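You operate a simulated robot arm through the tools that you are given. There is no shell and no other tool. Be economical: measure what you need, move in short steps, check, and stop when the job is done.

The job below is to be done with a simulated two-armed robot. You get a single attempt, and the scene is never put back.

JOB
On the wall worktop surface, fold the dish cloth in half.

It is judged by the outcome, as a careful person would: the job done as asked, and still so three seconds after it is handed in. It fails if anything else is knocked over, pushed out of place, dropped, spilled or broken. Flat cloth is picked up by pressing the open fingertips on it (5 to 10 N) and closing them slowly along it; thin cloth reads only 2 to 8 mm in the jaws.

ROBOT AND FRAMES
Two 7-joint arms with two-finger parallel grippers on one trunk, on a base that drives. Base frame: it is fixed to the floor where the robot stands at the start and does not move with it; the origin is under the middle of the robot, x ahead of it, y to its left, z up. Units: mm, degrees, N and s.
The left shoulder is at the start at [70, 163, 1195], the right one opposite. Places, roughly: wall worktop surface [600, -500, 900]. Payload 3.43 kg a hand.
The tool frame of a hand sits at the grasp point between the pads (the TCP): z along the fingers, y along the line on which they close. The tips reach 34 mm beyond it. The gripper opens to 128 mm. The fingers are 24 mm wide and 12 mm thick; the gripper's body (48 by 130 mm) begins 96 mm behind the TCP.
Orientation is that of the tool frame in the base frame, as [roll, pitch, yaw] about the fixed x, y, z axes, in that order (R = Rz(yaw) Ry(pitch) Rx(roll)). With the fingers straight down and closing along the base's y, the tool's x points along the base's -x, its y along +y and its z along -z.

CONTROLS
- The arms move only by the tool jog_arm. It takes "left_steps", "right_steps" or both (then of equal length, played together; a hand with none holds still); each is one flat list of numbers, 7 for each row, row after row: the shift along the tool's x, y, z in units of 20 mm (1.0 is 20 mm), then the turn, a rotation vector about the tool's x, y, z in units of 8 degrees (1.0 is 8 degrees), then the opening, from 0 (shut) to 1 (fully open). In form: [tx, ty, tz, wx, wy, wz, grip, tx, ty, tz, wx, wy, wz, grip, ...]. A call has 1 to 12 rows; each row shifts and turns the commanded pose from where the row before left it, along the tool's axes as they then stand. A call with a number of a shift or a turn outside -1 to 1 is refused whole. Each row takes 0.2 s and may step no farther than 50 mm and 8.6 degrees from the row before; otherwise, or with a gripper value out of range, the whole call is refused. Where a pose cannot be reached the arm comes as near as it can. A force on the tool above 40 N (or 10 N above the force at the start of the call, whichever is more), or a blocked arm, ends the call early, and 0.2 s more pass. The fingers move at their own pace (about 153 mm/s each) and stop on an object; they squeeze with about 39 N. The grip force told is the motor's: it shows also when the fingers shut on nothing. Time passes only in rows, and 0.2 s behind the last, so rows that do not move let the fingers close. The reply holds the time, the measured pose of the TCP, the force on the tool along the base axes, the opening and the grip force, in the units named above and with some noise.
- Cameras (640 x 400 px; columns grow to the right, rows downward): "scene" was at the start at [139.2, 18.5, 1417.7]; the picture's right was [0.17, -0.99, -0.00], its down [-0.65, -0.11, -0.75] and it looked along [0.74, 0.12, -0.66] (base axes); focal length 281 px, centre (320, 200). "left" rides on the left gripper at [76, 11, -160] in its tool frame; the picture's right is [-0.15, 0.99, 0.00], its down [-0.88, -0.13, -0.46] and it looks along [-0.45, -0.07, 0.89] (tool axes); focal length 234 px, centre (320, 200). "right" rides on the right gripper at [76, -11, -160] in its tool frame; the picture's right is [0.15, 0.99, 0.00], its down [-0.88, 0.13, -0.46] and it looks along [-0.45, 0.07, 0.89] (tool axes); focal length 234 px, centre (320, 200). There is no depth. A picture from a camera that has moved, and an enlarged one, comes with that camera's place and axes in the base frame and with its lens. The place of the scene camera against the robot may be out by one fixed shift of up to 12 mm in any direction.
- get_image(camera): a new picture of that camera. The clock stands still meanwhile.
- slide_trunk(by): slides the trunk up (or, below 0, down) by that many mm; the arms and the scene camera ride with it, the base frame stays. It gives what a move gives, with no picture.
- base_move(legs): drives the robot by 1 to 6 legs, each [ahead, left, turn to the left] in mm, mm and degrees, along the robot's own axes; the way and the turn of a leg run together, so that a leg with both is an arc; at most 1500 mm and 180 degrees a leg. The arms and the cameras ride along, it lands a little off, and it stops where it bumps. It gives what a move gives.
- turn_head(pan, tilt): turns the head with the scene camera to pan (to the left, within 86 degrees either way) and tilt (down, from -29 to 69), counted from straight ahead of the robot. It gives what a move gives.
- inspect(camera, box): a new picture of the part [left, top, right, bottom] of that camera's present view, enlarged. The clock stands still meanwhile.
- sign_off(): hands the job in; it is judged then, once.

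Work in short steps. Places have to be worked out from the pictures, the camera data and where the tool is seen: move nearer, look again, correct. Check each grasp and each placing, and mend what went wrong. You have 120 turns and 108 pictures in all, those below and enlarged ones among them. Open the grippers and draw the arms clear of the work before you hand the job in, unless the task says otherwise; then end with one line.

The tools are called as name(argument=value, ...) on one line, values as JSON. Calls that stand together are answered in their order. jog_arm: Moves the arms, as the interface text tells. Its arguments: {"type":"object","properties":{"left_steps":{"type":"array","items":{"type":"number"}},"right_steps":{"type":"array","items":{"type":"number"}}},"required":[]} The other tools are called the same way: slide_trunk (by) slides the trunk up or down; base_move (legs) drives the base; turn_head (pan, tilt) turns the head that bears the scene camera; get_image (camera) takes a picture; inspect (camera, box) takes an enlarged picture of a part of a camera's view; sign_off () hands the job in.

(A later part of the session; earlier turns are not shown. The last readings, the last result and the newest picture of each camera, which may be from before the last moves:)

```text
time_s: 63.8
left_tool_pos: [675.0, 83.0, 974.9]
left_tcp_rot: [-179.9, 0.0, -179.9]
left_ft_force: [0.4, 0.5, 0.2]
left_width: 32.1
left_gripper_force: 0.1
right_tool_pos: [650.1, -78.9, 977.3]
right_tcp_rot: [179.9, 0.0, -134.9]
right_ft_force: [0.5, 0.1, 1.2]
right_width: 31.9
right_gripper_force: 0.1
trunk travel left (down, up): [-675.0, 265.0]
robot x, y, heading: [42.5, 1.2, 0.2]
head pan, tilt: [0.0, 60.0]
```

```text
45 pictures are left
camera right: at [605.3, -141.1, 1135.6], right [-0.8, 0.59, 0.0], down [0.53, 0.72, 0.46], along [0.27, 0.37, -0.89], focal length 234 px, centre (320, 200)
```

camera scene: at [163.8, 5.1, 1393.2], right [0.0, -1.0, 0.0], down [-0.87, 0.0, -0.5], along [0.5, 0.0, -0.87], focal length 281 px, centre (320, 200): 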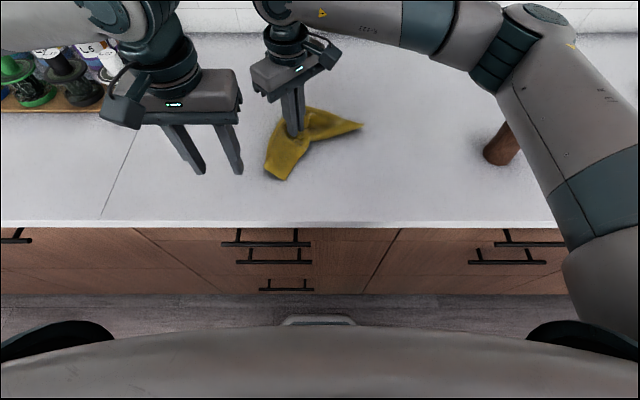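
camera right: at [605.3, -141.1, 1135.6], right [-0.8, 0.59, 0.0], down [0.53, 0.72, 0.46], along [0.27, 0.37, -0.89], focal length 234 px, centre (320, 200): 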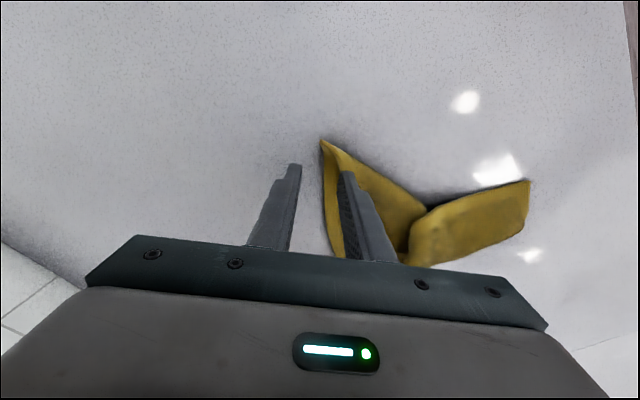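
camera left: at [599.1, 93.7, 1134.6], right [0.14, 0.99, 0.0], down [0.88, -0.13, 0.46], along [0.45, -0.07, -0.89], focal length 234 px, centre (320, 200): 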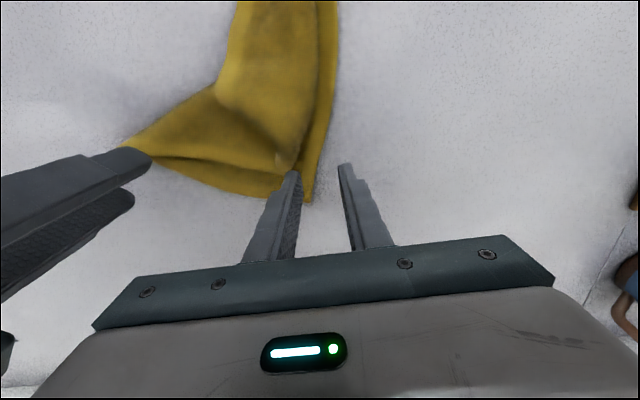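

Refined: far-left corner (710,64), far-right tip (633,−99). I shift to small insets there and descend close to the surface.

jog_arm(left_steps=[-0.58, -0.65, 0, 0, 0, 0, 0.25, -0.57, -0.65, 0.3, 0, 0, 0, 0.25, 0, 0, 0.4, 0, 0, 0, 0.25, 0, 0, 0.4, 0, 0, 0, 0.25], right_steps=[0.2, 0.27, 0, 0, 0, 0, 0.25, 0.2, 0.27, 0.4, 0, 0, 0, 0.25, 0, 0, 0.4, 0, 0, 0, 0.25, 0, 0, 0.4, 0, 0, 0, 0.25])

get_image(camera="left")

get_image(camera="right")

```text
time_s: 64.8
left_tool_pos: [698.6, 57.2, 955.6]
left_tcp_rot: [179.9, 0.0, -179.9]
left_ft_force: [1.1, 0.2, -0.4]
left_width: 31.9
left_gripper_force: 0.0
right_tool_pos: [636.0, -75.7, 952.3]
right_tcp_rot: [179.9, 0.0, -134.9]
right_ft_force: [-0.6, 1.1, 0.5]
right_width: 32.0
right_gripper_force: 0.1
trunk travel left (down, up): [-675.0, 265.0]
robot x, y, heading: [42.8, -0.4, -0.1]
head pan, tilt: [0.0, 60.0]
```

```text
44 pictures are left
camera left: at [622.4, 68.2, 1114.5], right [0.14, 0.99, 0.0], down [0.88, -0.13, 0.46], along [0.45, -0.07, -0.89], focal length 234 px, centre (320, 200)
```

left: 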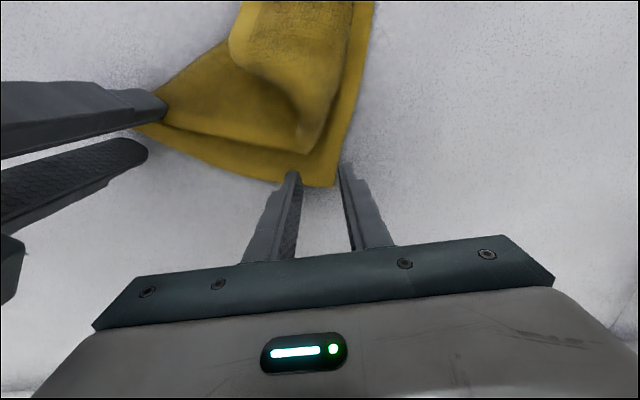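

```text
43 pictures are left
camera right: at [590.9, -138.4, 1110.8], right [-0.8, 0.59, 0.0], down [0.53, 0.71, 0.46], along [0.27, 0.37, -0.89], focal length 234 px, centre (320, 200)
```

right: 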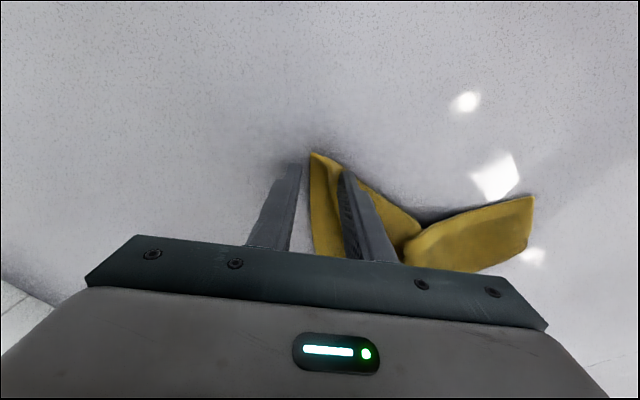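

Both corners are between the fingers. I press down lightly in small steps.

jog_arm(left_steps=[0, 0.3, 0.15, 0, 0, 0, 0.25, 0, 0, 0.12, 0, 0, 0, 0.25, 0, 0, 0.1, 0, 0, 0, 0.25], right_steps=[0, -0.15, 0.1, 0, 0, 0, 0.25, 0, 0, 0.1, 0, 0, 0, 0.25, 0, 0, 0.05, 0, 0, 0, 0.25])

```text
time_s: 65.5
left_tool_pos: [696.9, 64.1, 948.7]
left_tcp_rot: [179.9, 0.1, -179.7]
left_ft_force: [0.8, -0.1, 1.9]
left_width: 31.7
left_gripper_force: 0.3
right_tool_pos: [637.6, -79.9, 949.7]
right_tcp_rot: [180.0, 0.2, -134.9]
right_ft_force: [0.9, 2.1, 9.4]
right_width: 32.3
right_gripper_force: 0.2
trunk travel left (down, up): [-675.0, 265.0]
robot x, y, heading: [41.8, 1.4, 0.2]
head pan, tilt: [0.0, 60.0]
```

Contact on both. I press the left slightly more and close both slowly.

jog_arm(left_steps=[0, 0, 0.12, 0, 0, 0, 0.24, 0, 0, 0, 0, 0, 0, 0.2, 0, 0, 0, 0, 0, 0, 0.17, 0, 0, 0, 0, 0, 0, 0.14, 0, 0, 0, 0, 0, 0, 0.11, 0, 0, 0, 0, 0, 0, 0.08, 0, 0, 0, 0, 0, 0, 0.05, 0, 0, 0, 0, 0, 0, 0.02, 0, 0, 0, 0, 0, 0, 0, 0, 0, 0, 0, 0, 0, 0], right_steps=[0, 0, 0, 0, 0, 0, 0.24, 0, 0, 0, 0, 0, 0, 0.2, 0, 0, 0, 0, 0, 0, 0.17, 0, 0, 0, 0, 0, 0, 0.14, 0, 0, 0, 0, 0, 0, 0.11, 0, 0, 0, 0, 0, 0, 0.08, 0, 0, 0, 0, 0, 0, 0.05, 0, 0, 0, 0, 0, 0, 0.02, 0, 0, 0, 0, 0, 0, 0, 0, 0, 0, 0, 0, 0, 0])

get_image(camera="left")

get_image(camera="right")

```text
time_s: 67.8
left_tool_pos: [695.5, 63.9, 945.9]
left_tcp_rot: [-180.0, 0.2, -179.8]
left_ft_force: [-0.7, -6.8, 10.5]
left_width: 3.9
left_gripper_force: 38.4
right_tool_pos: [636.2, -77.5, 949.2]
right_tcp_rot: [180.0, 0.2, -134.9]
right_ft_force: [0.0, 6.9, 9.3]
right_width: 4.7
right_gripper_force: 38.8
trunk travel left (down, up): [-675.0, 265.0]
robot x, y, heading: [41.7, 2.2, 0.2]
head pan, tilt: [0.0, 60.0]
```

```text
42 pictures are left
camera left: at [620.1, 73.9, 1105.9], right [0.14, 0.99, 0.0], down [0.88, -0.13, 0.46], along [0.45, -0.07, -0.89], focal length 234 px, centre (320, 200)
```

left: 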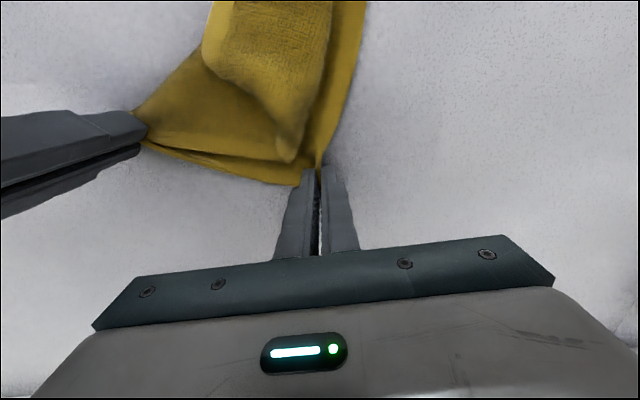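

```text
41 pictures are left
camera right: at [590.8, -141.2, 1108.1], right [-0.8, 0.59, 0.0], down [0.53, 0.72, 0.46], along [0.27, 0.37, -0.89], focal length 234 px, centre (320, 200)
```

right: 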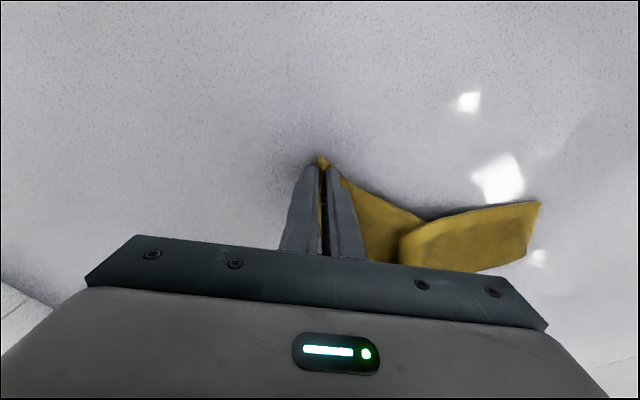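

Both corners are firmly held. I lift together while drawing back toward x≈560, away from the mug, so the cloth hangs and unfurls.

jog_arm(left_steps=[0.97, 0.05, -0.7, 0, 0, 0, 0, 0.97, 0.05, -0.8, 0, 0, 0, 0, 0.97, 0.05, -1, 0, 0, 0, 0, 0.97, 0.05, -1, 0, 0, 0, 0, 0.97, 0.05, -1, 0, 0, 0, 0, 0.97, 0.05, -1, 0, 0, 0, 0, 0.97, 0.05, -1, 0, 0, 0, 0, 0, 0, -1, 0, 0, 0, 0, 0, 0, -1, 0, 0, 0, 0, 0, 0, -1, 0, 0, 0, 0, 0, 0, -1, 0, 0, 0, 0, 0, 0, -1, 0, 0, 0, 0], right_steps=[0.384, 0.384, -0.7, 0, 0, 0, 0, 0.384, 0.384, -0.8, 0, 0, 0, 0, 0.384, 0.384, -1, 0, 0, 0, 0, 0.384, 0.384, -1, 0, 0, 0, 0, 0.384, 0.384, -1, 0, 0, 0, 0, 0.384, 0.384, -1, 0, 0, 0, 0, 0.384, 0.384, -1, 0, 0, 0, 0, 0, 0, -1, 0, 0, 0, 0, 0, 0, -1, 0, 0, 0, 0, 0, 0, -1, 0, 0, 0, 0, 0, 0, -1, 0, 0, 0, 0, 0, 0, -1, 0, 0, 0, 0])

get_image(camera="scene")

```text
time_s: 70.3
left_tool_pos: [560.1, 70.0, 1176.4]
left_tcp_rot: [-179.9, 0.1, -179.7]
left_ft_force: [0.3, -1.5, 0.9]
left_width: 3.7
left_gripper_force: 38.6
right_tool_pos: [561.7, -79.7, 1179.0]
right_tcp_rot: [179.9, 0.0, -134.8]
right_ft_force: [-0.6, 1.3, -0.9]
right_width: 4.2
right_gripper_force: 38.4
trunk travel left (down, up): [-675.0, 265.0]
robot x, y, heading: [41.5, 2.0, -0.0]
head pan, tilt: [0.0, 60.0]
```

```text
40 pictures are left
camera scene: at [162.4, 5.0, 1393.1], right [0.0, -1.0, 0.0], down [-0.87, 0.0, -0.5], along [0.5, 0.0, -0.87], focal length 281 px, centre (320, 200)
```

scene: 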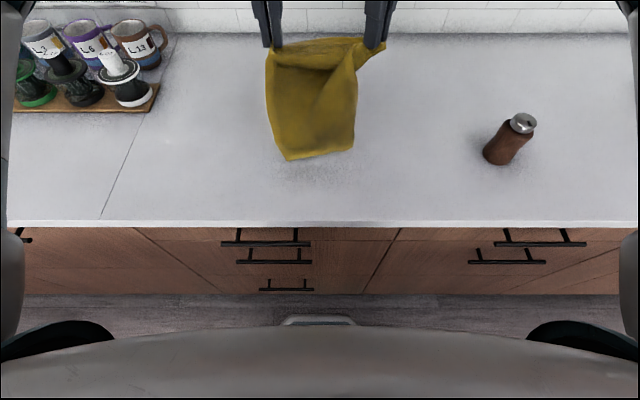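

Excellent—the cloth hangs from both corners. I raise another 50 mm so it hangs free, and inspect.

jog_arm(left_steps=[0, 0, -0.9, 0, 0, 0, 0, 0, 0, -0.8, 0, 0, 0, 0, 0, 0, -0.8, 0, 0, 0, 0, 0, 0, 0, 0, 0, 0, 0, 0, 0, 0, 0, 0, 0, 0], right_steps=[0, 0, -0.9, 0, 0, 0, 0, 0, 0, -0.8, 0, 0, 0, 0, 0, 0, -0.7, 0, 0, 0, 0, 0, 0, 0, 0, 0, 0, 0, 0, 0, 0, 0, 0, 0, 0])

turn_head(pan=0, tilt=45)

get_image(camera="scene")

```text
time_s: 71.5
left_tool_pos: [563.3, 69.6, 1224.6]
left_tcp_rot: [180.0, 0.0, -180.0]
left_ft_force: [0.2, -1.8, 0.9]
left_width: 3.7
left_gripper_force: 38.0
right_tool_pos: [561.0, -78.3, 1225.4]
right_tcp_rot: [180.0, 0.0, -135.0]
right_ft_force: [0.3, 1.7, 0.7]
right_width: 4.0
right_gripper_force: 38.9
trunk travel left (down, up): [-675.0, 265.0]
robot x, y, heading: [39.9, 2.5, 0.3]
head pan, tilt: [0.0, 60.0]
```

```text
time_s: 72.3
left_tool_pos: [564.3, 69.5, 1224.9]
left_tcp_rot: [179.9, 0.0, -179.8]
left_ft_force: [0.1, -0.6, 0.1]
left_width: 3.5
left_gripper_force: 38.2
right_tool_pos: [562.0, -77.6, 1224.6]
right_tcp_rot: [-179.9, 0.0, -134.9]
right_ft_force: [0.2, 1.7, 0.0]
right_width: 4.2
right_gripper_force: 38.8
trunk travel left (down, up): [-675.0, 265.0]
robot x, y, heading: [39.3, 1.2, 0.2]
head pan, tilt: [0.0, 45.0]
```

```text
39 pictures are left
camera scene: at [178.4, 4.8, 1412.5], right [0.0, -1.0, 0.0], down [-0.71, 0.0, -0.71], along [0.71, 0.0, -0.71], focal length 281 px, centre (320, 200)
```

scene: 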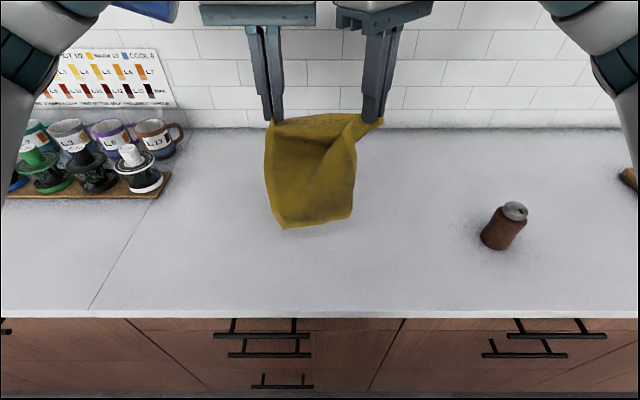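

inspect(camera="scene", box=[240, 90, 420, 240])

get_image(camera="right")

```text
2.67 times, centred on (330, 165) of scene
camera zoom: at [178.4, 4.8, 1412.5], right [0.0, -1.0, 0.0], down [-0.71, 0.0, -0.71], along [0.71, 0.0, -0.71], focal length 750 px, centre (293, 293)
```

zoom: 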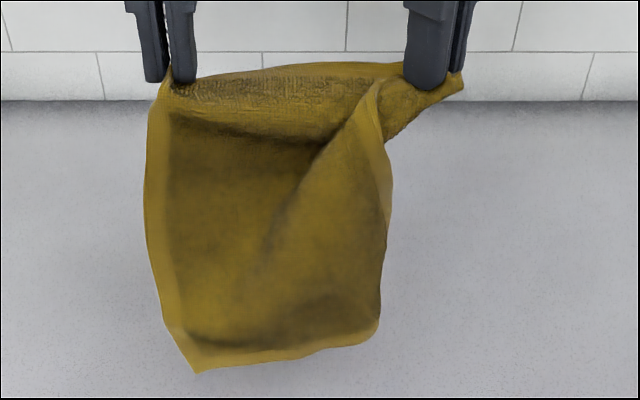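

```text
37 pictures are left
camera right: at [516.2, -140.2, 1384.2], right [-0.8, 0.59, 0.0], down [0.53, 0.72, 0.46], along [0.27, 0.37, -0.89], focal length 234 px, centre (320, 200)
```

right: 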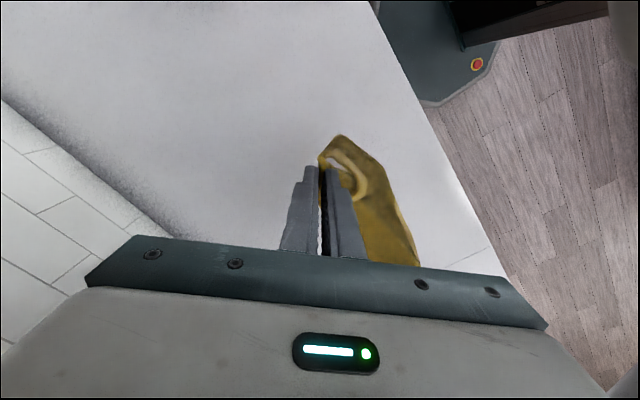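

The far-right grip holds a slightly rolled corner and the bottom-right looks curled. I check the left wrist view before laying it.

get_image(camera="left")

```text
36 pictures are left
camera left: at [486.7, 80.6, 1383.6], right [0.14, 0.99, 0.0], down [0.88, -0.13, 0.46], along [0.45, -0.07, -0.89], focal length 234 px, centre (320, 200)
```

left: 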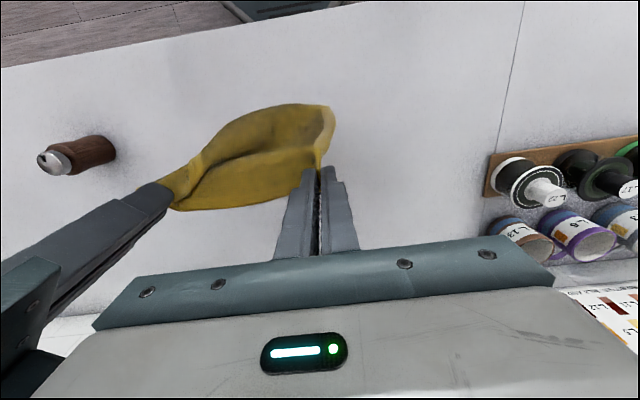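

I'll lay it flat first: bring the hands back to x≈458 so the bottom edge touches near there, then sweep forward and down.

jog_arm(left_steps=[0.6, 0, 0, 0, 0, 0, 0, 0.9, 0, 0, 0, 0, 0, 0, 0.95, 0, 0, 0, 0, 0, 0, 0.95, 0, 0, 0, 0, 0, 0, 0.95, 0, 0.1, 0, 0, 0, 0, 0.6, 0, 0.3, 0, 0, 0, 0, 0.2, 0, 0.6, 0, 0, 0, 0, 0, 0, 0.6, 0, 0, 0, 0], right_steps=[0.424, 0.424, 0, 0, 0, 0, 0, 0.636, 0.636, 0, 0, 0, 0, 0, 0.672, 0.672, 0, 0, 0, 0, 0, 0.672, 0.672, 0, 0, 0, 0, 0, 0.672, 0.672, 0.1, 0, 0, 0, 0, 0.424, 0.424, 0.3, 0, 0, 0, 0, 0.141, 0.141, 0.6, 0, 0, 0, 0, 0, 0, 0.6, 0, 0, 0, 0])

get_image(camera="scene")

```text
time_s: 74.1
left_tool_pos: [458.9, 69.5, 1192.2]
left_tcp_rot: [-179.9, 0.1, -179.9]
left_ft_force: [0.0, -1.0, 0.1]
left_width: 3.6
left_gripper_force: 37.8
right_tool_pos: [457.7, -78.8, 1193.3]
right_tcp_rot: [180.0, 0.0, -134.8]
right_ft_force: [0.5, 1.6, 0.5]
right_width: 4.0
right_gripper_force: 39.2
trunk travel left (down, up): [-675.0, 265.0]
robot x, y, heading: [41.9, -0.1, 0.1]
head pan, tilt: [0.0, 45.0]
```

```text
35 pictures are left
camera scene: at [178.8, 4.9, 1412.6], right [0.0, -1.0, 0.0], down [-0.71, 0.0, -0.71], along [0.71, 0.0, -0.71], focal length 281 px, centre (320, 200)
```

scene: 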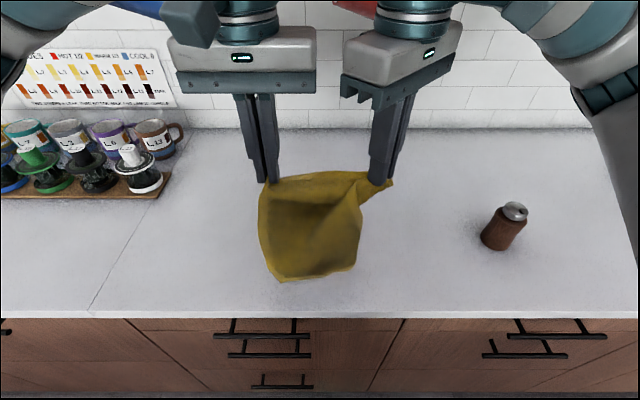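

The bottom edge touches near x≈450. Now I sweep forward and down.

jog_arm(left_steps=[-0.6, 0, 0.3, 0, 0, 0, 0, -0.93, 0, 0.5, 0, 0, 0, 0, -0.93, 0, 0.55, 0, 0, 0, 0, -0.93, 0, 0.6, 0, 0, 0, 0, -0.93, 0, 0.65, 0, 0, 0, 0, -0.93, 0, 0.75, 0, 0, 0, 0, -0.93, 0, 0.8, 0, 0, 0, 0, -0.85, 0, 0.85, 0, 0, 0, 0, -0.8, 0, 0.9, 0, 0, 0, 0, -0.75, 0, 0.95, 0, 0, 0, 0, -0.7, 0, 0.95, 0, 0, 0, 0, -0.65, 0, 1, 0, 0, 0, 0], right_steps=[-0.424, -0.424, 0.3, 0, 0, 0, 0, -0.657, -0.657, 0.5, 0, 0, 0, 0, -0.657, -0.657, 0.55, 0, 0, 0, 0, -0.657, -0.657, 0.6, 0, 0, 0, 0, -0.657, -0.657, 0.65, 0, 0, 0, 0, -0.657, -0.657, 0.75, 0, 0, 0, 0, -0.657, -0.657, 0.8, 0, 0, 0, 0, -0.601, -0.601, 0.85, 0, 0, 0, 0, -0.566, -0.566, 0.9, 0, 0, 0, 0, -0.53, -0.53, 0.95, 0, 0, 0, 0, -0.495, -0.495, 0.95, 0, 0, 0, 0, -0.46, -0.46, 1, 0, 0, 0, 0])

get_image(camera="scene")

```text
time_s: 76.7
left_tool_pos: [658.0, 69.4, 1014.7]
left_tcp_rot: [180.0, -0.1, -179.9]
left_ft_force: [0.3, -1.1, -0.8]
left_width: 3.8
left_gripper_force: 38.1
right_tool_pos: [657.6, -78.5, 1016.8]
right_tcp_rot: [179.9, 0.0, -134.9]
right_ft_force: [0.8, 1.1, -0.8]
right_width: 4.1
right_gripper_force: 38.7
trunk travel left (down, up): [-675.0, 265.0]
robot x, y, heading: [43.0, 2.1, -0.0]
head pan, tilt: [0.0, 45.0]
```

```text
34 pictures are left
camera scene: at [180.0, 4.7, 1412.4], right [0.0, -1.0, 0.0], down [-0.71, 0.0, -0.71], along [0.71, 0.0, -0.71], focal length 281 px, centre (320, 200)
```

scene: 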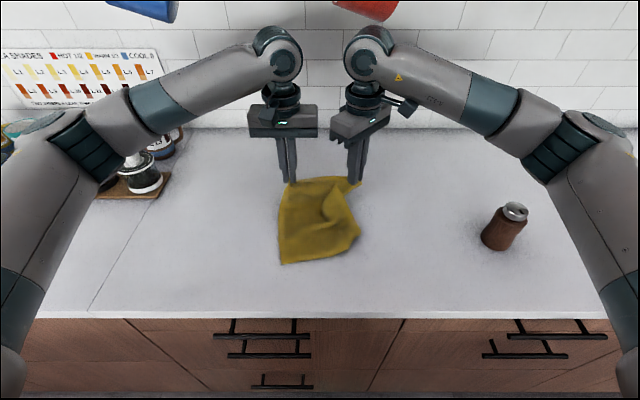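

Nearly laid. I finish forward and down to x≈722, z≈950, release and lift slightly.

jog_arm(left_steps=[-0.7, 0, 0.7, 0, 0, 0, 0, -0.7, 0, 0.7, 0, 0, 0, 0, -0.65, 0, 0.7, 0, 0, 0, 0, -0.65, 0, 0.6, 0, 0, 0, 0, -0.5, 0, 0.5, 0, 0, 0, 0, 0, 0, 0, 0, 0, 0, 0.1, 0, 0, 0, 0, 0, 0, 0.2, 0, 0, 0, 0, 0, 0, 0.3, 0, 0, -0.6, 0, 0, 0, 0.3, 0, 0, -1, 0, 0, 0, 0.3], right_steps=[-0.495, -0.495, 0.7, 0, 0, 0, 0, -0.495, -0.495, 0.7, 0, 0, 0, 0, -0.46, -0.46, 0.7, 0, 0, 0, 0, -0.46, -0.46, 0.6, 0, 0, 0, 0, -0.354, -0.354, 0.5, 0, 0, 0, 0, 0, 0, 0, 0, 0, 0, 0.1, 0, 0, 0, 0, 0, 0, 0.2, 0, 0, 0, 0, 0, 0, 0.3, 0, 0, -0.6, 0, 0, 0, 0.3, 0, 0, -1, 0, 0, 0, 0.3])

get_image(camera="right")

inspect(camera="scene", box=[240, 130, 400, 280])

```text
time_s: 78.9
left_tool_pos: [721.5, 68.1, 984.0]
left_tcp_rot: [179.9, 0.0, -179.9]
left_ft_force: [0.2, 0.9, -0.6]
left_width: 38.6
left_gripper_force: 0.0
right_tool_pos: [721.7, -78.1, 983.8]
right_tcp_rot: [-180.0, 0.0, -135.0]
right_ft_force: [0.2, 0.7, 0.7]
right_width: 38.4
right_gripper_force: 0.0
trunk travel left (down, up): [-675.0, 265.0]
robot x, y, heading: [38.1, -0.9, 0.1]
head pan, tilt: [0.0, 45.0]
```

```text
33 pictures are left
camera right: at [675.4, -139.2, 1143.7], right [-0.8, 0.59, 0.0], down [0.53, 0.72, 0.46], along [0.27, 0.37, -0.89], focal length 234 px, centre (320, 200)
```

right: 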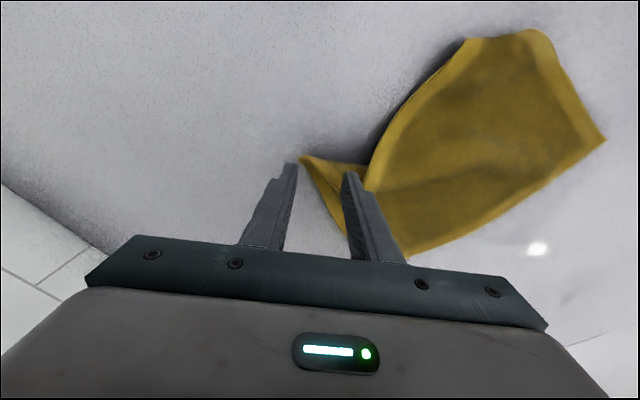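

```text
2.67 times, centred on (320, 205) of scene
camera zoom: at [177.8, 4.8, 1412.6], right [0.0, -1.0, 0.0], down [-0.71, 0.0, -0.71], along [0.71, 0.0, -0.71], focal length 750 px, centre (320, 187)
```

zoom: 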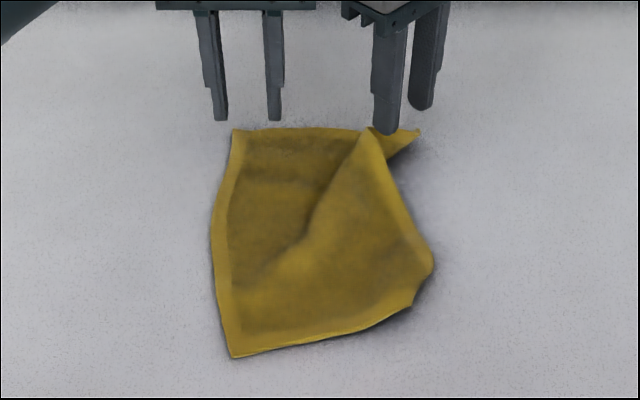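

The left side is flat; the right hem bows inward by ~40 mm around (670,−52), leaving a tail at the far-right corner. I bring the right hand onto that hem to pull it outward.

jog_arm(right_steps=[0.26, 0.92, 0, 0, 0, 0, 0.28, 0.26, 0.92, 0, 0, 0, 0, 0.28, 0.26, 0.92, 0.3, 0, 0, 0, 0.28])

get_image(camera="right")

```text
time_s: 79.7
left_tool_pos: [722.8, 69.1, 985.4]
left_tcp_rot: [-179.9, 0.1, -179.8]
left_ft_force: [0.3, 0.0, 0.2]
left_width: 38.2
left_gripper_force: 0.1
right_tool_pos: [672.4, -52.4, 980.4]
right_tcp_rot: [-179.9, -0.1, -134.9]
right_ft_force: [-0.5, 0.4, -0.2]
right_width: 36.0
right_gripper_force: 0.0
trunk travel left (down, up): [-675.0, 265.0]
robot x, y, heading: [42.8, -1.3, -0.0]
head pan, tilt: [0.0, 45.0]
```

```text
31 pictures are left
camera right: at [626.5, -113.6, 1139.0], right [-0.8, 0.59, 0.0], down [0.53, 0.72, 0.46], along [0.27, 0.37, -0.89], focal length 234 px, centre (320, 200)
```

right: 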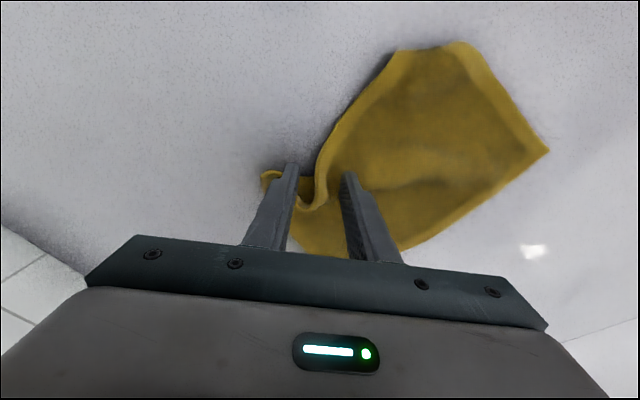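

The hem passes right between the fingertips. I descend and close on it.

jog_arm(right_steps=[0, 0, 0.5, 0, 0, 0, 0.3, 0, 0, 0.5, 0, 0, 0, 0.3, 0, 0, 0.3, 0, 0, 0, 0.28, 0, 0, 0, 0, 0, 0, 0.22, 0, 0, 0, 0, 0, 0, 0.17, 0, 0, 0, 0, 0, 0, 0.12, 0, 0, 0, 0, 0, 0, 0.07, 0, 0, 0, 0, 0, 0, 0.03, 0, 0, 0, 0, 0, 0, 0, 0, 0, 0, 0, 0, 0, 0])

get_image(camera="right")

```text
time_s: 81.9
left_tool_pos: [722.3, 68.3, 984.4]
left_tcp_rot: [-179.9, 0.1, -179.8]
left_ft_force: [-0.8, -0.5, 0.5]
left_width: 38.4
left_gripper_force: 0.1
right_tool_pos: [670.7, -50.0, 953.6]
right_tcp_rot: [-180.0, 0.1, -134.9]
right_ft_force: [-1.2, 0.8, 0.9]
right_width: 3.0
right_gripper_force: 37.5
trunk travel left (down, up): [-675.0, 265.0]
robot x, y, heading: [42.5, 0.6, 0.4]
head pan, tilt: [0.0, 45.0]
```

```text
30 pictures are left
camera right: at [626.3, -112.1, 1112.1], right [-0.8, 0.59, 0.0], down [0.53, 0.72, 0.46], along [0.27, 0.37, -0.89], focal length 234 px, centre (320, 200)
```

right: 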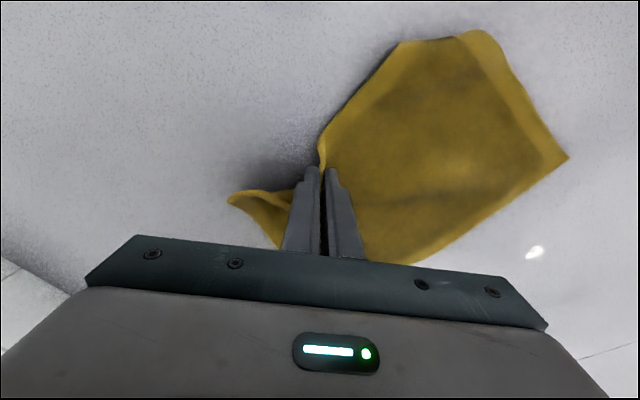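

The hem is held (3 mm). I lift slightly, pull it 45 mm outward, set down, release, and look.

jog_arm(right_steps=[0.3, -0.3, -0.8, 0, 0, 0, 0, 0.4, -0.4, -0.5, 0, 0, 0, 0, 0.4, -0.4, 0, 0, 0, 0, 0, 0.4, -0.4, 0.5, 0, 0, 0, 0, 0.2, -0.2, 0.8, 0, 0, 0, 0, 0, 0, 0, 0, 0, 0, 0.1, 0, 0, 0, 0, 0, 0, 0.2, 0, 0, 0, 0, 0, 0, 0.3, 0, 0, -0.5, 0, 0, 0, 0.3, 0, 0, -1, 0, 0, 0, 0.3])

get_image(camera="right")

inspect(camera="scene", box=[240, 130, 400, 280])

```text
time_s: 84.1
left_tool_pos: [722.4, 67.8, 985.0]
left_tcp_rot: [180.0, 0.0, -179.8]
left_ft_force: [-0.1, -0.6, 0.0]
left_width: 38.6
left_gripper_force: 0.0
right_tool_pos: [671.6, -99.6, 982.8]
right_tcp_rot: [-179.9, 0.0, -134.9]
right_ft_force: [0.1, 0.0, -0.3]
right_width: 38.4
right_gripper_force: 0.1
trunk travel left (down, up): [-675.0, 265.0]
robot x, y, heading: [36.0, -0.5, -0.1]
head pan, tilt: [0.0, 45.0]
```

```text
29 pictures are left
camera right: at [626.3, -160.8, 1141.7], right [-0.8, 0.59, 0.0], down [0.53, 0.72, 0.46], along [0.27, 0.37, -0.89], focal length 234 px, centre (320, 200)
```

right: 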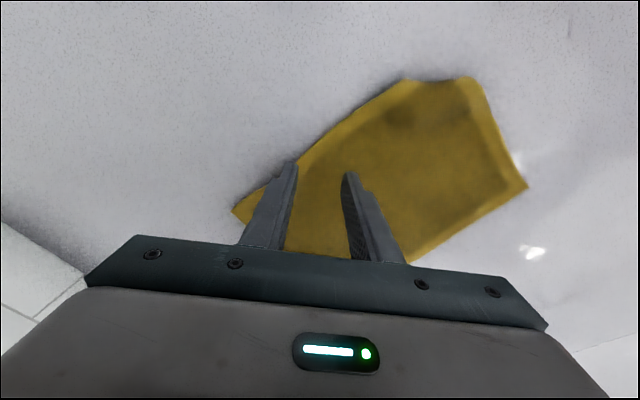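

```text
2.67 times, centred on (320, 205) of scene
camera zoom: at [178.2, 4.9, 1412.6], right [0.0, -1.0, 0.0], down [-0.71, 0.0, -0.71], along [0.71, 0.0, -0.71], focal length 750 px, centre (320, 187)
```

zoom: 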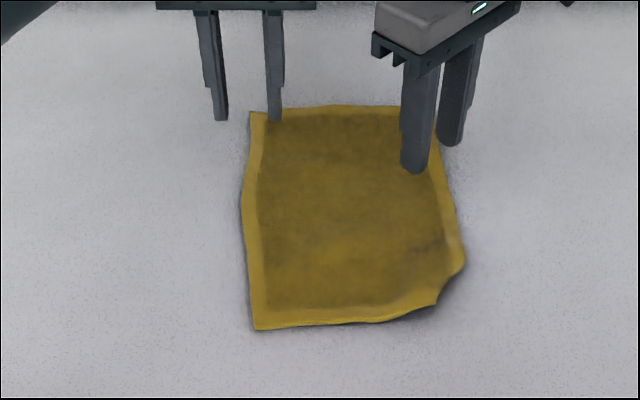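

The cloth is now flat except the near-right corner still tucked (crease (568,−118)–(523,−86)). I pinch the right hem above the crease, at about (625,−112), leaving the corner free to drop open when lifted.

jog_arm(right_steps=[0.7, 0.41, 0.2, 0, 0, 0, 0.28, 0.7, 0.41, 0.4, 0, 0, 0, 0.28, 0.7, 0.41, 0.5, 0, 0, 0, 0.28, 0, 0, 0.3, 0, 0, 0, 0.28, 0, 0, 0.2, 0, 0, 0, 0.28])

get_image(camera="right")

```text
time_s: 85.3
left_tool_pos: [722.7, 68.3, 984.5]
left_tcp_rot: [-180.0, 0.0, -179.8]
left_ft_force: [0.7, 0.2, -0.1]
left_width: 38.5
left_gripper_force: 0.2
right_tool_pos: [625.3, -110.9, 950.6]
right_tcp_rot: [179.9, 0.1, -134.8]
right_ft_force: [-0.1, -0.4, -0.5]
right_width: 35.9
right_gripper_force: 0.1
trunk travel left (down, up): [-675.0, 265.0]
robot x, y, heading: [40.2, 3.9, 0.0]
head pan, tilt: [0.0, 45.0]
```

```text
27 pictures are left
camera right: at [580.6, -172.8, 1110.2], right [-0.8, 0.59, 0.0], down [0.53, 0.72, 0.46], along [0.27, 0.37, -0.89], focal length 234 px, centre (320, 200)
```

right: 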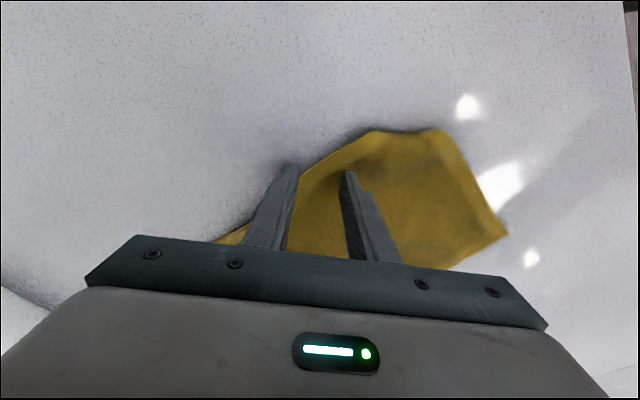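

The hem is between the fingers. I press, close, and lift 80 mm to let the corner fall open.

jog_arm(right_steps=[-0.15, 0, 0.15, 0, 0, 0, 0.28, 0, 0, 0.08, 0, 0, 0, 0.24, 0, 0, 0, 0, 0, 0, 0.19, 0, 0, 0, 0, 0, 0, 0.14, 0, 0, 0, 0, 0, 0, 0.09, 0, 0, 0, 0, 0, 0, 0.04, 0, 0, 0, 0, 0, 0, 0, 0, 0, 0, 0, 0, 0, 0, 0, 0, -1, 0, 0, 0, 0, 0, 0, -1, 0, 0, 0, 0, 0, 0, -1, 0, 0, 0, 0, 0, 0, -1, 0, 0, 0, 0])

get_image(camera="scene")

get_image(camera="right")

```text
time_s: 87.9
left_tool_pos: [722.4, 68.0, 984.9]
left_tcp_rot: [180.0, 0.0, -179.8]
left_ft_force: [0.0, 0.0, 0.0]
left_width: 38.3
left_gripper_force: 0.1
right_tool_pos: [625.9, -108.6, 1029.6]
right_tcp_rot: [-180.0, 0.0, -134.9]
right_ft_force: [-0.3, 0.0, 0.5]
right_width: 3.8
right_gripper_force: 38.4
trunk travel left (down, up): [-675.0, 265.0]
robot x, y, heading: [43.0, 2.4, 0.1]
head pan, tilt: [0.0, 45.0]
```

```text
26 pictures are left
camera scene: at [178.0, 5.0, 1412.6], right [0.0, -1.0, 0.0], down [-0.71, 0.0, -0.71], along [0.71, 0.0, -0.71], focal length 281 px, centre (320, 200)
```

scene: 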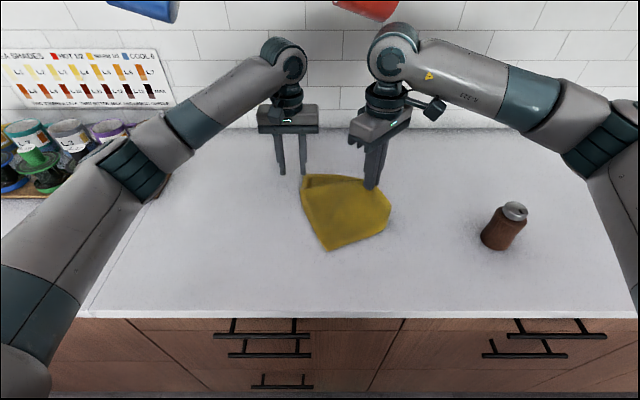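

```text
25 pictures are left
camera right: at [581.3, -171.3, 1188.3], right [-0.8, 0.59, 0.0], down [0.53, 0.72, 0.46], along [0.27, 0.37, -0.89], focal length 234 px, centre (320, 200)
```

right: 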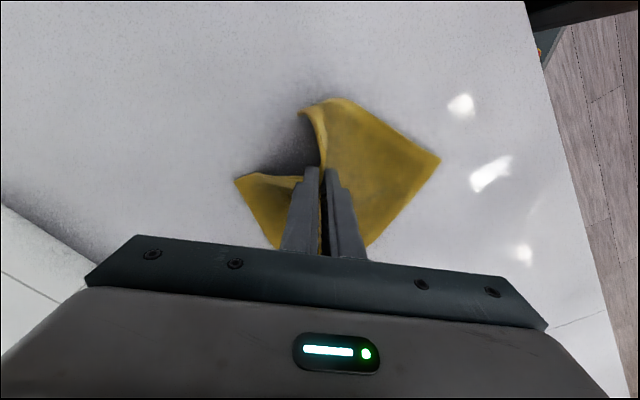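

The corner seems to be opening. I lift a bit higher so it is airborne, then lower while moving forward/outward so it trails flat, and release.

jog_arm(right_steps=[0, 0, -1, 0, 0, 0, 0, 0, 0, -1, 0, 0, 0, 0, 0, 0, 0, 0, 0, 0, 0, -0.09, -0.265, 1, 0, 0, 0, 0, -0.09, -0.265, 1, 0, 0, 0, 0, -0.09, -0.265, 1, 0, 0, 0, 0, -0.09, -0.265, 1, 0, 0, 0, 0, -0.09, -0.265, 1, 0, 0, 0, 0, -0.09, -0.265, 0.9, 0, 0, 0, 0, 0, 0, 0, 0, 0, 0, 0.12, 0, 0, 0, 0, 0, 0, 0.3, 0, 0, -1, 0, 0, 0, 0.3])

get_image(camera="right")

```text
time_s: 90.3
left_tool_pos: [722.1, 68.3, 985.4]
left_tcp_rot: [180.0, 0.2, -179.8]
left_ft_force: [-1.0, -0.5, 0.1]
left_width: 38.4
left_gripper_force: 0.1
right_tool_pos: [656.3, -123.3, 952.7]
right_tcp_rot: [-180.0, 0.6, -134.8]
right_ft_force: [-4.8, 1.7, 22.5]
right_width: 35.6
right_gripper_force: 0.0
trunk travel left (down, up): [-675.0, 265.0]
robot x, y, heading: [40.4, 1.9, 0.4]
head pan, tilt: [0.0, 45.0]
stopped in row 11 (right hand): the force on the tool passed its limit (the readings are from after the stop); the commanded pose is now the measured one
```

```text
24 pictures are left
camera right: at [610.1, -185.9, 1110.9], right [-0.81, 0.59, 0.0], down [0.52, 0.71, 0.46], along [0.28, 0.37, -0.89], focal length 234 px, centre (320, 200)
```

right: 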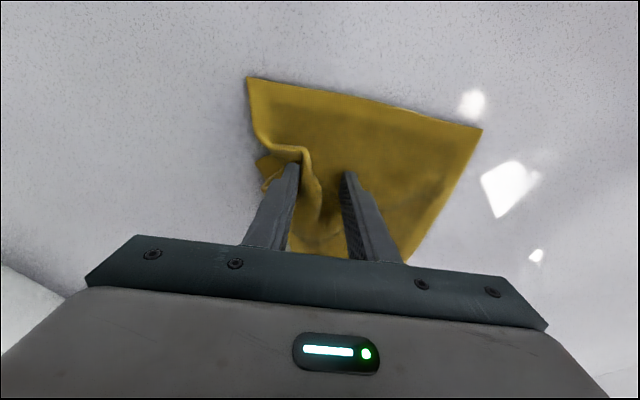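

The near-right corner popped open and the near edge is straight now. I lift the right hand and look at the whole.

jog_arm(right_steps=[0, 0, -0.4, 0, 0, 0, 0.3, 0, 0, -1, 0, 0, 0, 0.3, 0.4, -0.4, -1, 0, 0, 0, 0.3, 0.8, -0.8, 0, 0, 0, 0, 0.3, 0.9, -0.9, 0, 0, 0, 0, 0.3, 0.9, -0.9, 0, 0, 0, 0, 0.3, 0.6, -0.6, 0, 0, 0, 0, 0.3])

inspect(camera="scene", box=[260, 130, 420, 280])

get_image(camera="right")

```text
time_s: 91.9
left_tool_pos: [723.5, 68.7, 985.5]
left_tcp_rot: [-180.0, 0.0, -179.8]
left_ft_force: [0.1, -0.6, -0.4]
left_width: 38.5
left_gripper_force: 0.0
right_tool_pos: [654.2, -224.6, 997.6]
right_tcp_rot: [179.9, 0.4, -134.6]
right_ft_force: [0.2, -0.8, -0.1]
right_width: 38.2
right_gripper_force: 0.0
trunk travel left (down, up): [-675.0, 265.0]
robot x, y, heading: [38.6, 1.1, 0.0]
head pan, tilt: [0.0, 45.0]
```

```text
2.67 times, centred on (340, 205) of scene
camera zoom: at [178.4, 4.3, 1412.6], right [0.0, -1.0, 0.0], down [-0.71, 0.0, -0.71], along [0.71, 0.0, -0.71], focal length 750 px, centre (267, 187)
```

zoom: 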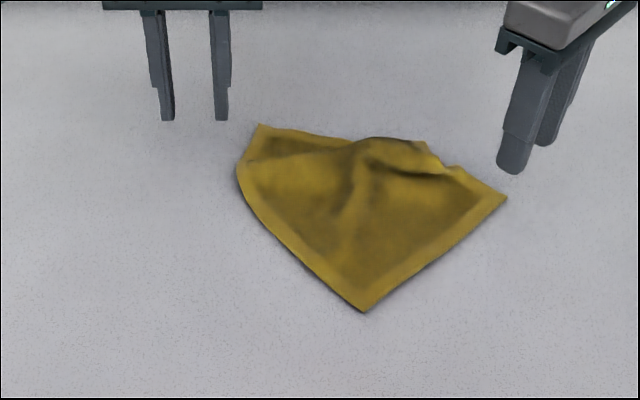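

```text
22 pictures are left
camera right: at [610.8, -287.8, 1155.7], right [-0.81, 0.59, 0.0], down [0.53, 0.72, 0.46], along [0.27, 0.37, -0.89], focal length 234 px, centre (320, 200)
```

right: 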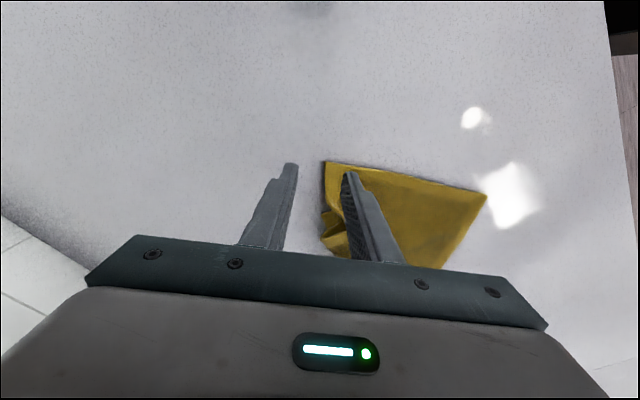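

The cloth's near edge is now clean and straight from near-left (526,−81) to near-right (653,−222), so I'll take it by those two corners, hang it to unfurl fully, and fold directly while laying it down. Moving both hands over the corners.

jog_arm(left_steps=[0, 0, -1, 0, 0, 0, 0.3, 0.915, -0.75, 0, 0, 0, 0, 0.3, 0.915, -0.75, 0, 0, 0, 0, 0.3, 0.915, -0.75, 0, 0, 0, 0, 0.3, 0.915, -0.75, 0, 0, 0, 0, 0.3, 0.915, -0.75, 0, 0, 0, 0, 0.3, 0.915, -0.75, 0, 0, 0, 0, 0.3, 0.915, -0.75, 0, 0, 0, 0, 0.3, 0.915, -0.75, 0.4, 0, 0, 0, 0.25, 0.915, -0.75, 0.5, 0, 0, 0, 0.25, 0.915, -0.75, 0.6, 0, 0, 0, 0.25, 0, 0, 0.4, 0, 0, 0, 0.25], right_steps=[0, 0, 0, 0, 0, 0, 0.25, 0, 0, 0, 0, 0, 0, 0.25, 0, 0, 0, 0, 0, 0, 0.25, 0, 0, 0, 0, 0, 0, 0.25, 0, 0, 0, 0, 0, 0, 0.25, 0, 0, 0, 0, 0, 0, 0.25, -0.2, 0.2, 0.2, 0, 0, 0, 0.25, -0.2, 0.2, 0.2, 0, 0, 0, 0.25, -0.2, 0.2, 0.2, 0, 0, 0, 0.25, -0.1, 0.1, 0.3, 0, 0, 0, 0.25, 0, 0, 0.3, 0, 0, 0, 0.25, 0, 0, 0.2, 0, 0, 0, 0.25])

get_image(camera="left")

get_image(camera="right")

```text
time_s: 94.5
left_tool_pos: [541.9, -80.7, 966.0]
left_tcp_rot: [-180.0, 0.0, -179.8]
left_ft_force: [-0.7, -0.7, -0.2]
left_width: 31.8
left_gripper_force: 0.1
right_tool_pos: [657.5, -205.2, 969.2]
right_tcp_rot: [179.9, 0.3, -134.7]
right_ft_force: [0.5, 0.1, 0.4]
right_width: 32.2
right_gripper_force: 0.0
trunk travel left (down, up): [-675.0, 265.0]
robot x, y, heading: [41.3, 2.2, 0.2]
head pan, tilt: [0.0, 45.0]
```

```text
21 pictures are left
camera left: at [464.8, -69.6, 1125.5], right [0.14, 0.99, 0.0], down [0.88, -0.13, 0.46], along [0.45, -0.07, -0.89], focal length 234 px, centre (320, 200)
```

left: 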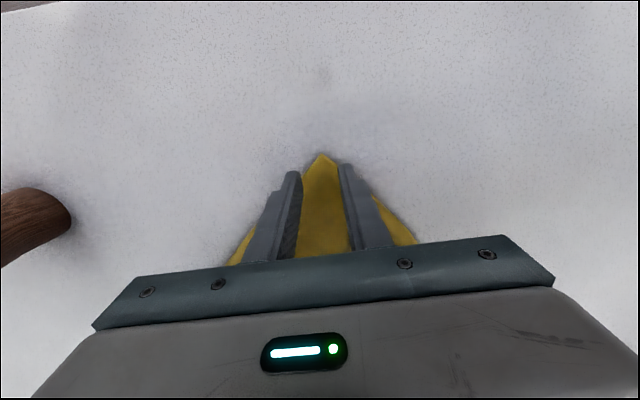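

```text
20 pictures are left
camera right: at [612.2, -267.7, 1127.9], right [-0.81, 0.59, 0.0], down [0.53, 0.72, 0.46], along [0.27, 0.37, -0.89], focal length 234 px, centre (320, 200)
```

right: 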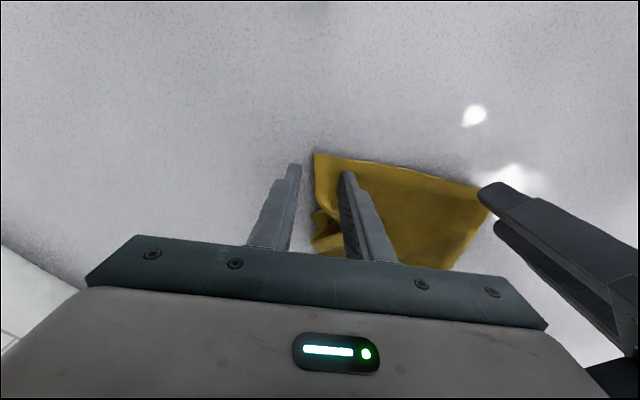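

Both corners sit between the fingers. I descend to light contact.

jog_arm(left_steps=[0, 0, 0.35, 0, 0, 0, 0.25, 0, 0, 0.3, 0, 0, 0, 0.25, 0, 0, 0.15, 0, 0, 0, 0.25, 0, 0, 0.1, 0, 0, 0, 0.25], right_steps=[-0.05, 0.25, 0.35, 0, 0, 0, 0.25, 0, 0, 0.35, 0, 0, 0, 0.25, 0, 0, 0.2, 0, 0, 0, 0.25, 0, 0, 0.1, 0, 0, 0, 0.25])

```text
time_s: 95.5
left_tool_pos: [539.9, -82.8, 947.8]
left_tcp_rot: [180.0, 0.1, -179.9]
left_ft_force: [0.0, -0.2, 0.9]
left_width: 32.1
left_gripper_force: 0.0
right_tool_pos: [655.7, -202.1, 950.0]
right_tcp_rot: [179.9, 0.2, -134.7]
right_ft_force: [0.3, -0.5, 0.0]
right_width: 32.1
right_gripper_force: 0.0
trunk travel left (down, up): [-675.0, 265.0]
robot x, y, heading: [40.4, -1.9, 0.1]
head pan, tilt: [0.0, 45.0]
```

jog_arm(left_steps=[0, 0, 0.1, 0, 0, 0, 0.25, 0, 0, 0.02, 0, 0, 0, 0.25, 0, 0, 0, 0, 0, 0, 0.25], right_steps=[0, 0, 0.1, 0, 0, 0, 0.25, 0, 0, 0.1, 0, 0, 0, 0.25, 0, 0, 0.04, 0, 0, 0, 0.25])

```text
time_s: 96.3
left_tool_pos: [539.5, -80.9, 947.4]
left_tcp_rot: [180.0, 0.0, -179.9]
left_ft_force: [1.2, -0.8, 2.5]
left_width: 32.0
left_gripper_force: 0.0
right_tool_pos: [654.4, -200.5, 947.2]
right_tcp_rot: [-180.0, 0.5, -134.7]
right_ft_force: [2.3, 0.6, 12.4]
right_width: 31.6
right_gripper_force: 0.1
trunk travel left (down, up): [-675.0, 265.0]
robot x, y, heading: [39.7, -3.0, 0.1]
head pan, tilt: [0.0, 45.0]
```

Contact on both (left 2.5 N, right 12 N). I add a little on the left and close both slowly.

jog_arm(left_steps=[0, 0, 0.08, 0, 0, 0, 0.24, 0, 0, 0.02, 0, 0, 0, 0.2, 0, 0, 0, 0, 0, 0, 0.17, 0, 0, 0, 0, 0, 0, 0.14, 0, 0, 0, 0, 0, 0, 0.11, 0, 0, 0, 0, 0, 0, 0.08, 0, 0, 0, 0, 0, 0, 0.05, 0, 0, 0, 0, 0, 0, 0.02, 0, 0, 0, 0, 0, 0, 0, 0, 0, 0, 0, 0, 0, 0], right_steps=[0, 0, -0.03, 0, 0, 0, 0.24, 0, 0, 0, 0, 0, 0, 0.2, 0, 0, 0, 0, 0, 0, 0.17, 0, 0, 0, 0, 0, 0, 0.14, 0, 0, 0, 0, 0, 0, 0.11, 0, 0, 0, 0, 0, 0, 0.08, 0, 0, 0, 0, 0, 0, 0.05, 0, 0, 0, 0, 0, 0, 0.02, 0, 0, 0, 0, 0, 0, 0, 0, 0, 0, 0, 0, 0, 0])

get_image(camera="right")

```text
time_s: 98.5
left_tool_pos: [537.3, -82.5, 944.5]
left_tcp_rot: [-179.9, 0.2, -179.9]
left_ft_force: [4.5, -3.3, 33.1]
left_width: 1.9
left_gripper_force: 36.7
right_tool_pos: [652.6, -201.4, 947.2]
right_tcp_rot: [180.0, 0.4, -134.7]
right_ft_force: [-5.4, 5.7, 2.8]
right_width: 4.0
right_gripper_force: 37.8
trunk travel left (down, up): [-675.0, 265.0]
robot x, y, heading: [41.6, 1.5, 0.1]
head pan, tilt: [0.0, 45.0]
```

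```text
19 pictures are left
camera right: at [606.7, -264.1, 1105.9], right [-0.81, 0.59, 0.0], down [0.52, 0.72, 0.46], along [0.27, 0.37, -0.89], focal length 234 px, centre (320, 200)
```

right: 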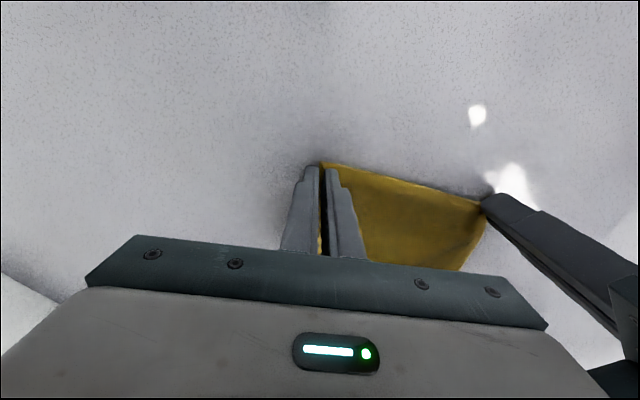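

Left reads only 1.9 mm; I lift a little first to confirm both grips.

jog_arm(left_steps=[0, 0, -0.5, 0, 0, 0, 0, -0.096, 0.64, -1, 0, 0, 0, 0, -0.096, 0.64, -1, 0, 0, 0, 0], right_steps=[0, 0, -0.5, 0, 0, 0, 0, -0.088, 0.636, -1, 0, 0, 0, 0, -0.088, 0.636, -1, 0, 0, 0, 0])

get_image(camera="scene")

```text
time_s: 99.3
left_tool_pos: [542.5, -56.3, 993.8]
left_tcp_rot: [179.9, 0.0, -179.7]
left_ft_force: [-1.4, 0.3, -0.6]
left_width: 0.4
left_gripper_force: 33.2
right_tool_pos: [640.8, -185.0, 994.8]
right_tcp_rot: [-180.0, 0.3, -134.8]
right_ft_force: [0.2, 0.4, -0.7]
right_width: 3.9
right_gripper_force: 38.4
trunk travel left (down, up): [-675.0, 265.0]
robot x, y, heading: [43.3, 1.8, 0.1]
head pan, tilt: [0.0, 45.0]
```

```text
18 pictures are left
camera scene: at [178.4, 5.6, 1412.4], right [0.0, -1.0, 0.0], down [-0.71, 0.0, -0.71], along [0.71, 0.0, -0.71], focal length 281 px, centre (320, 200)
```

scene: 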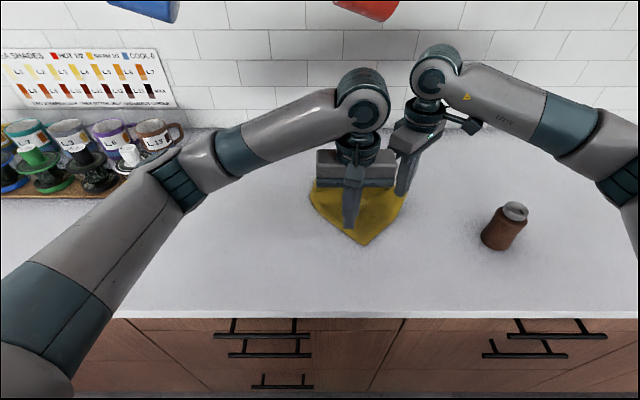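

The left slipped off; the right still holds. I return the left over its corner, opened, and look.

jog_arm(left_steps=[0, -0.6, 0, 0, 0, 0, 0.2, 0, -0.6, 0.5, 0, 0, 0, 0.3, 0, 0, 0.6, 0, 0, 0, 0.3])

get_image(camera="left")

```text
time_s: 100.1
left_tool_pos: [543.9, -78.9, 971.4]
left_tcp_rot: [-180.0, 0.0, -179.7]
left_ft_force: [0.1, -0.7, 0.5]
left_width: 38.6
left_gripper_force: 0.0
right_tool_pos: [639.6, -184.6, 996.0]
right_tcp_rot: [179.8, 0.4, -134.7]
right_ft_force: [-0.5, 0.7, 0.8]
right_width: 3.8
right_gripper_force: 38.8
trunk travel left (down, up): [-675.0, 265.0]
robot x, y, heading: [39.6, -0.2, 0.3]
head pan, tilt: [0.0, 45.0]
```

```text
17 pictures are left
camera left: at [468.0, -68.7, 1131.1], right [0.14, 0.99, 0.0], down [0.88, -0.13, 0.46], along [0.45, -0.07, -0.89], focal length 234 px, centre (320, 200)
```

left: 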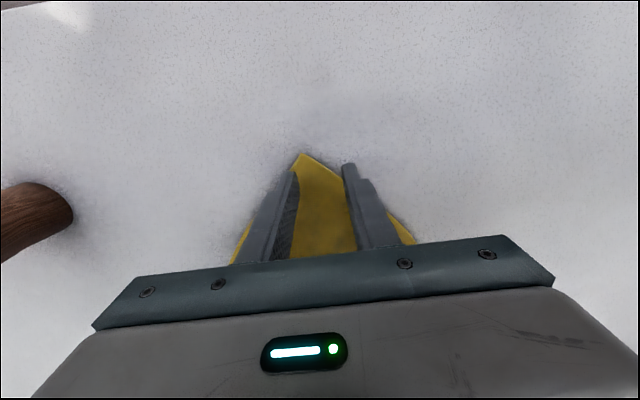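

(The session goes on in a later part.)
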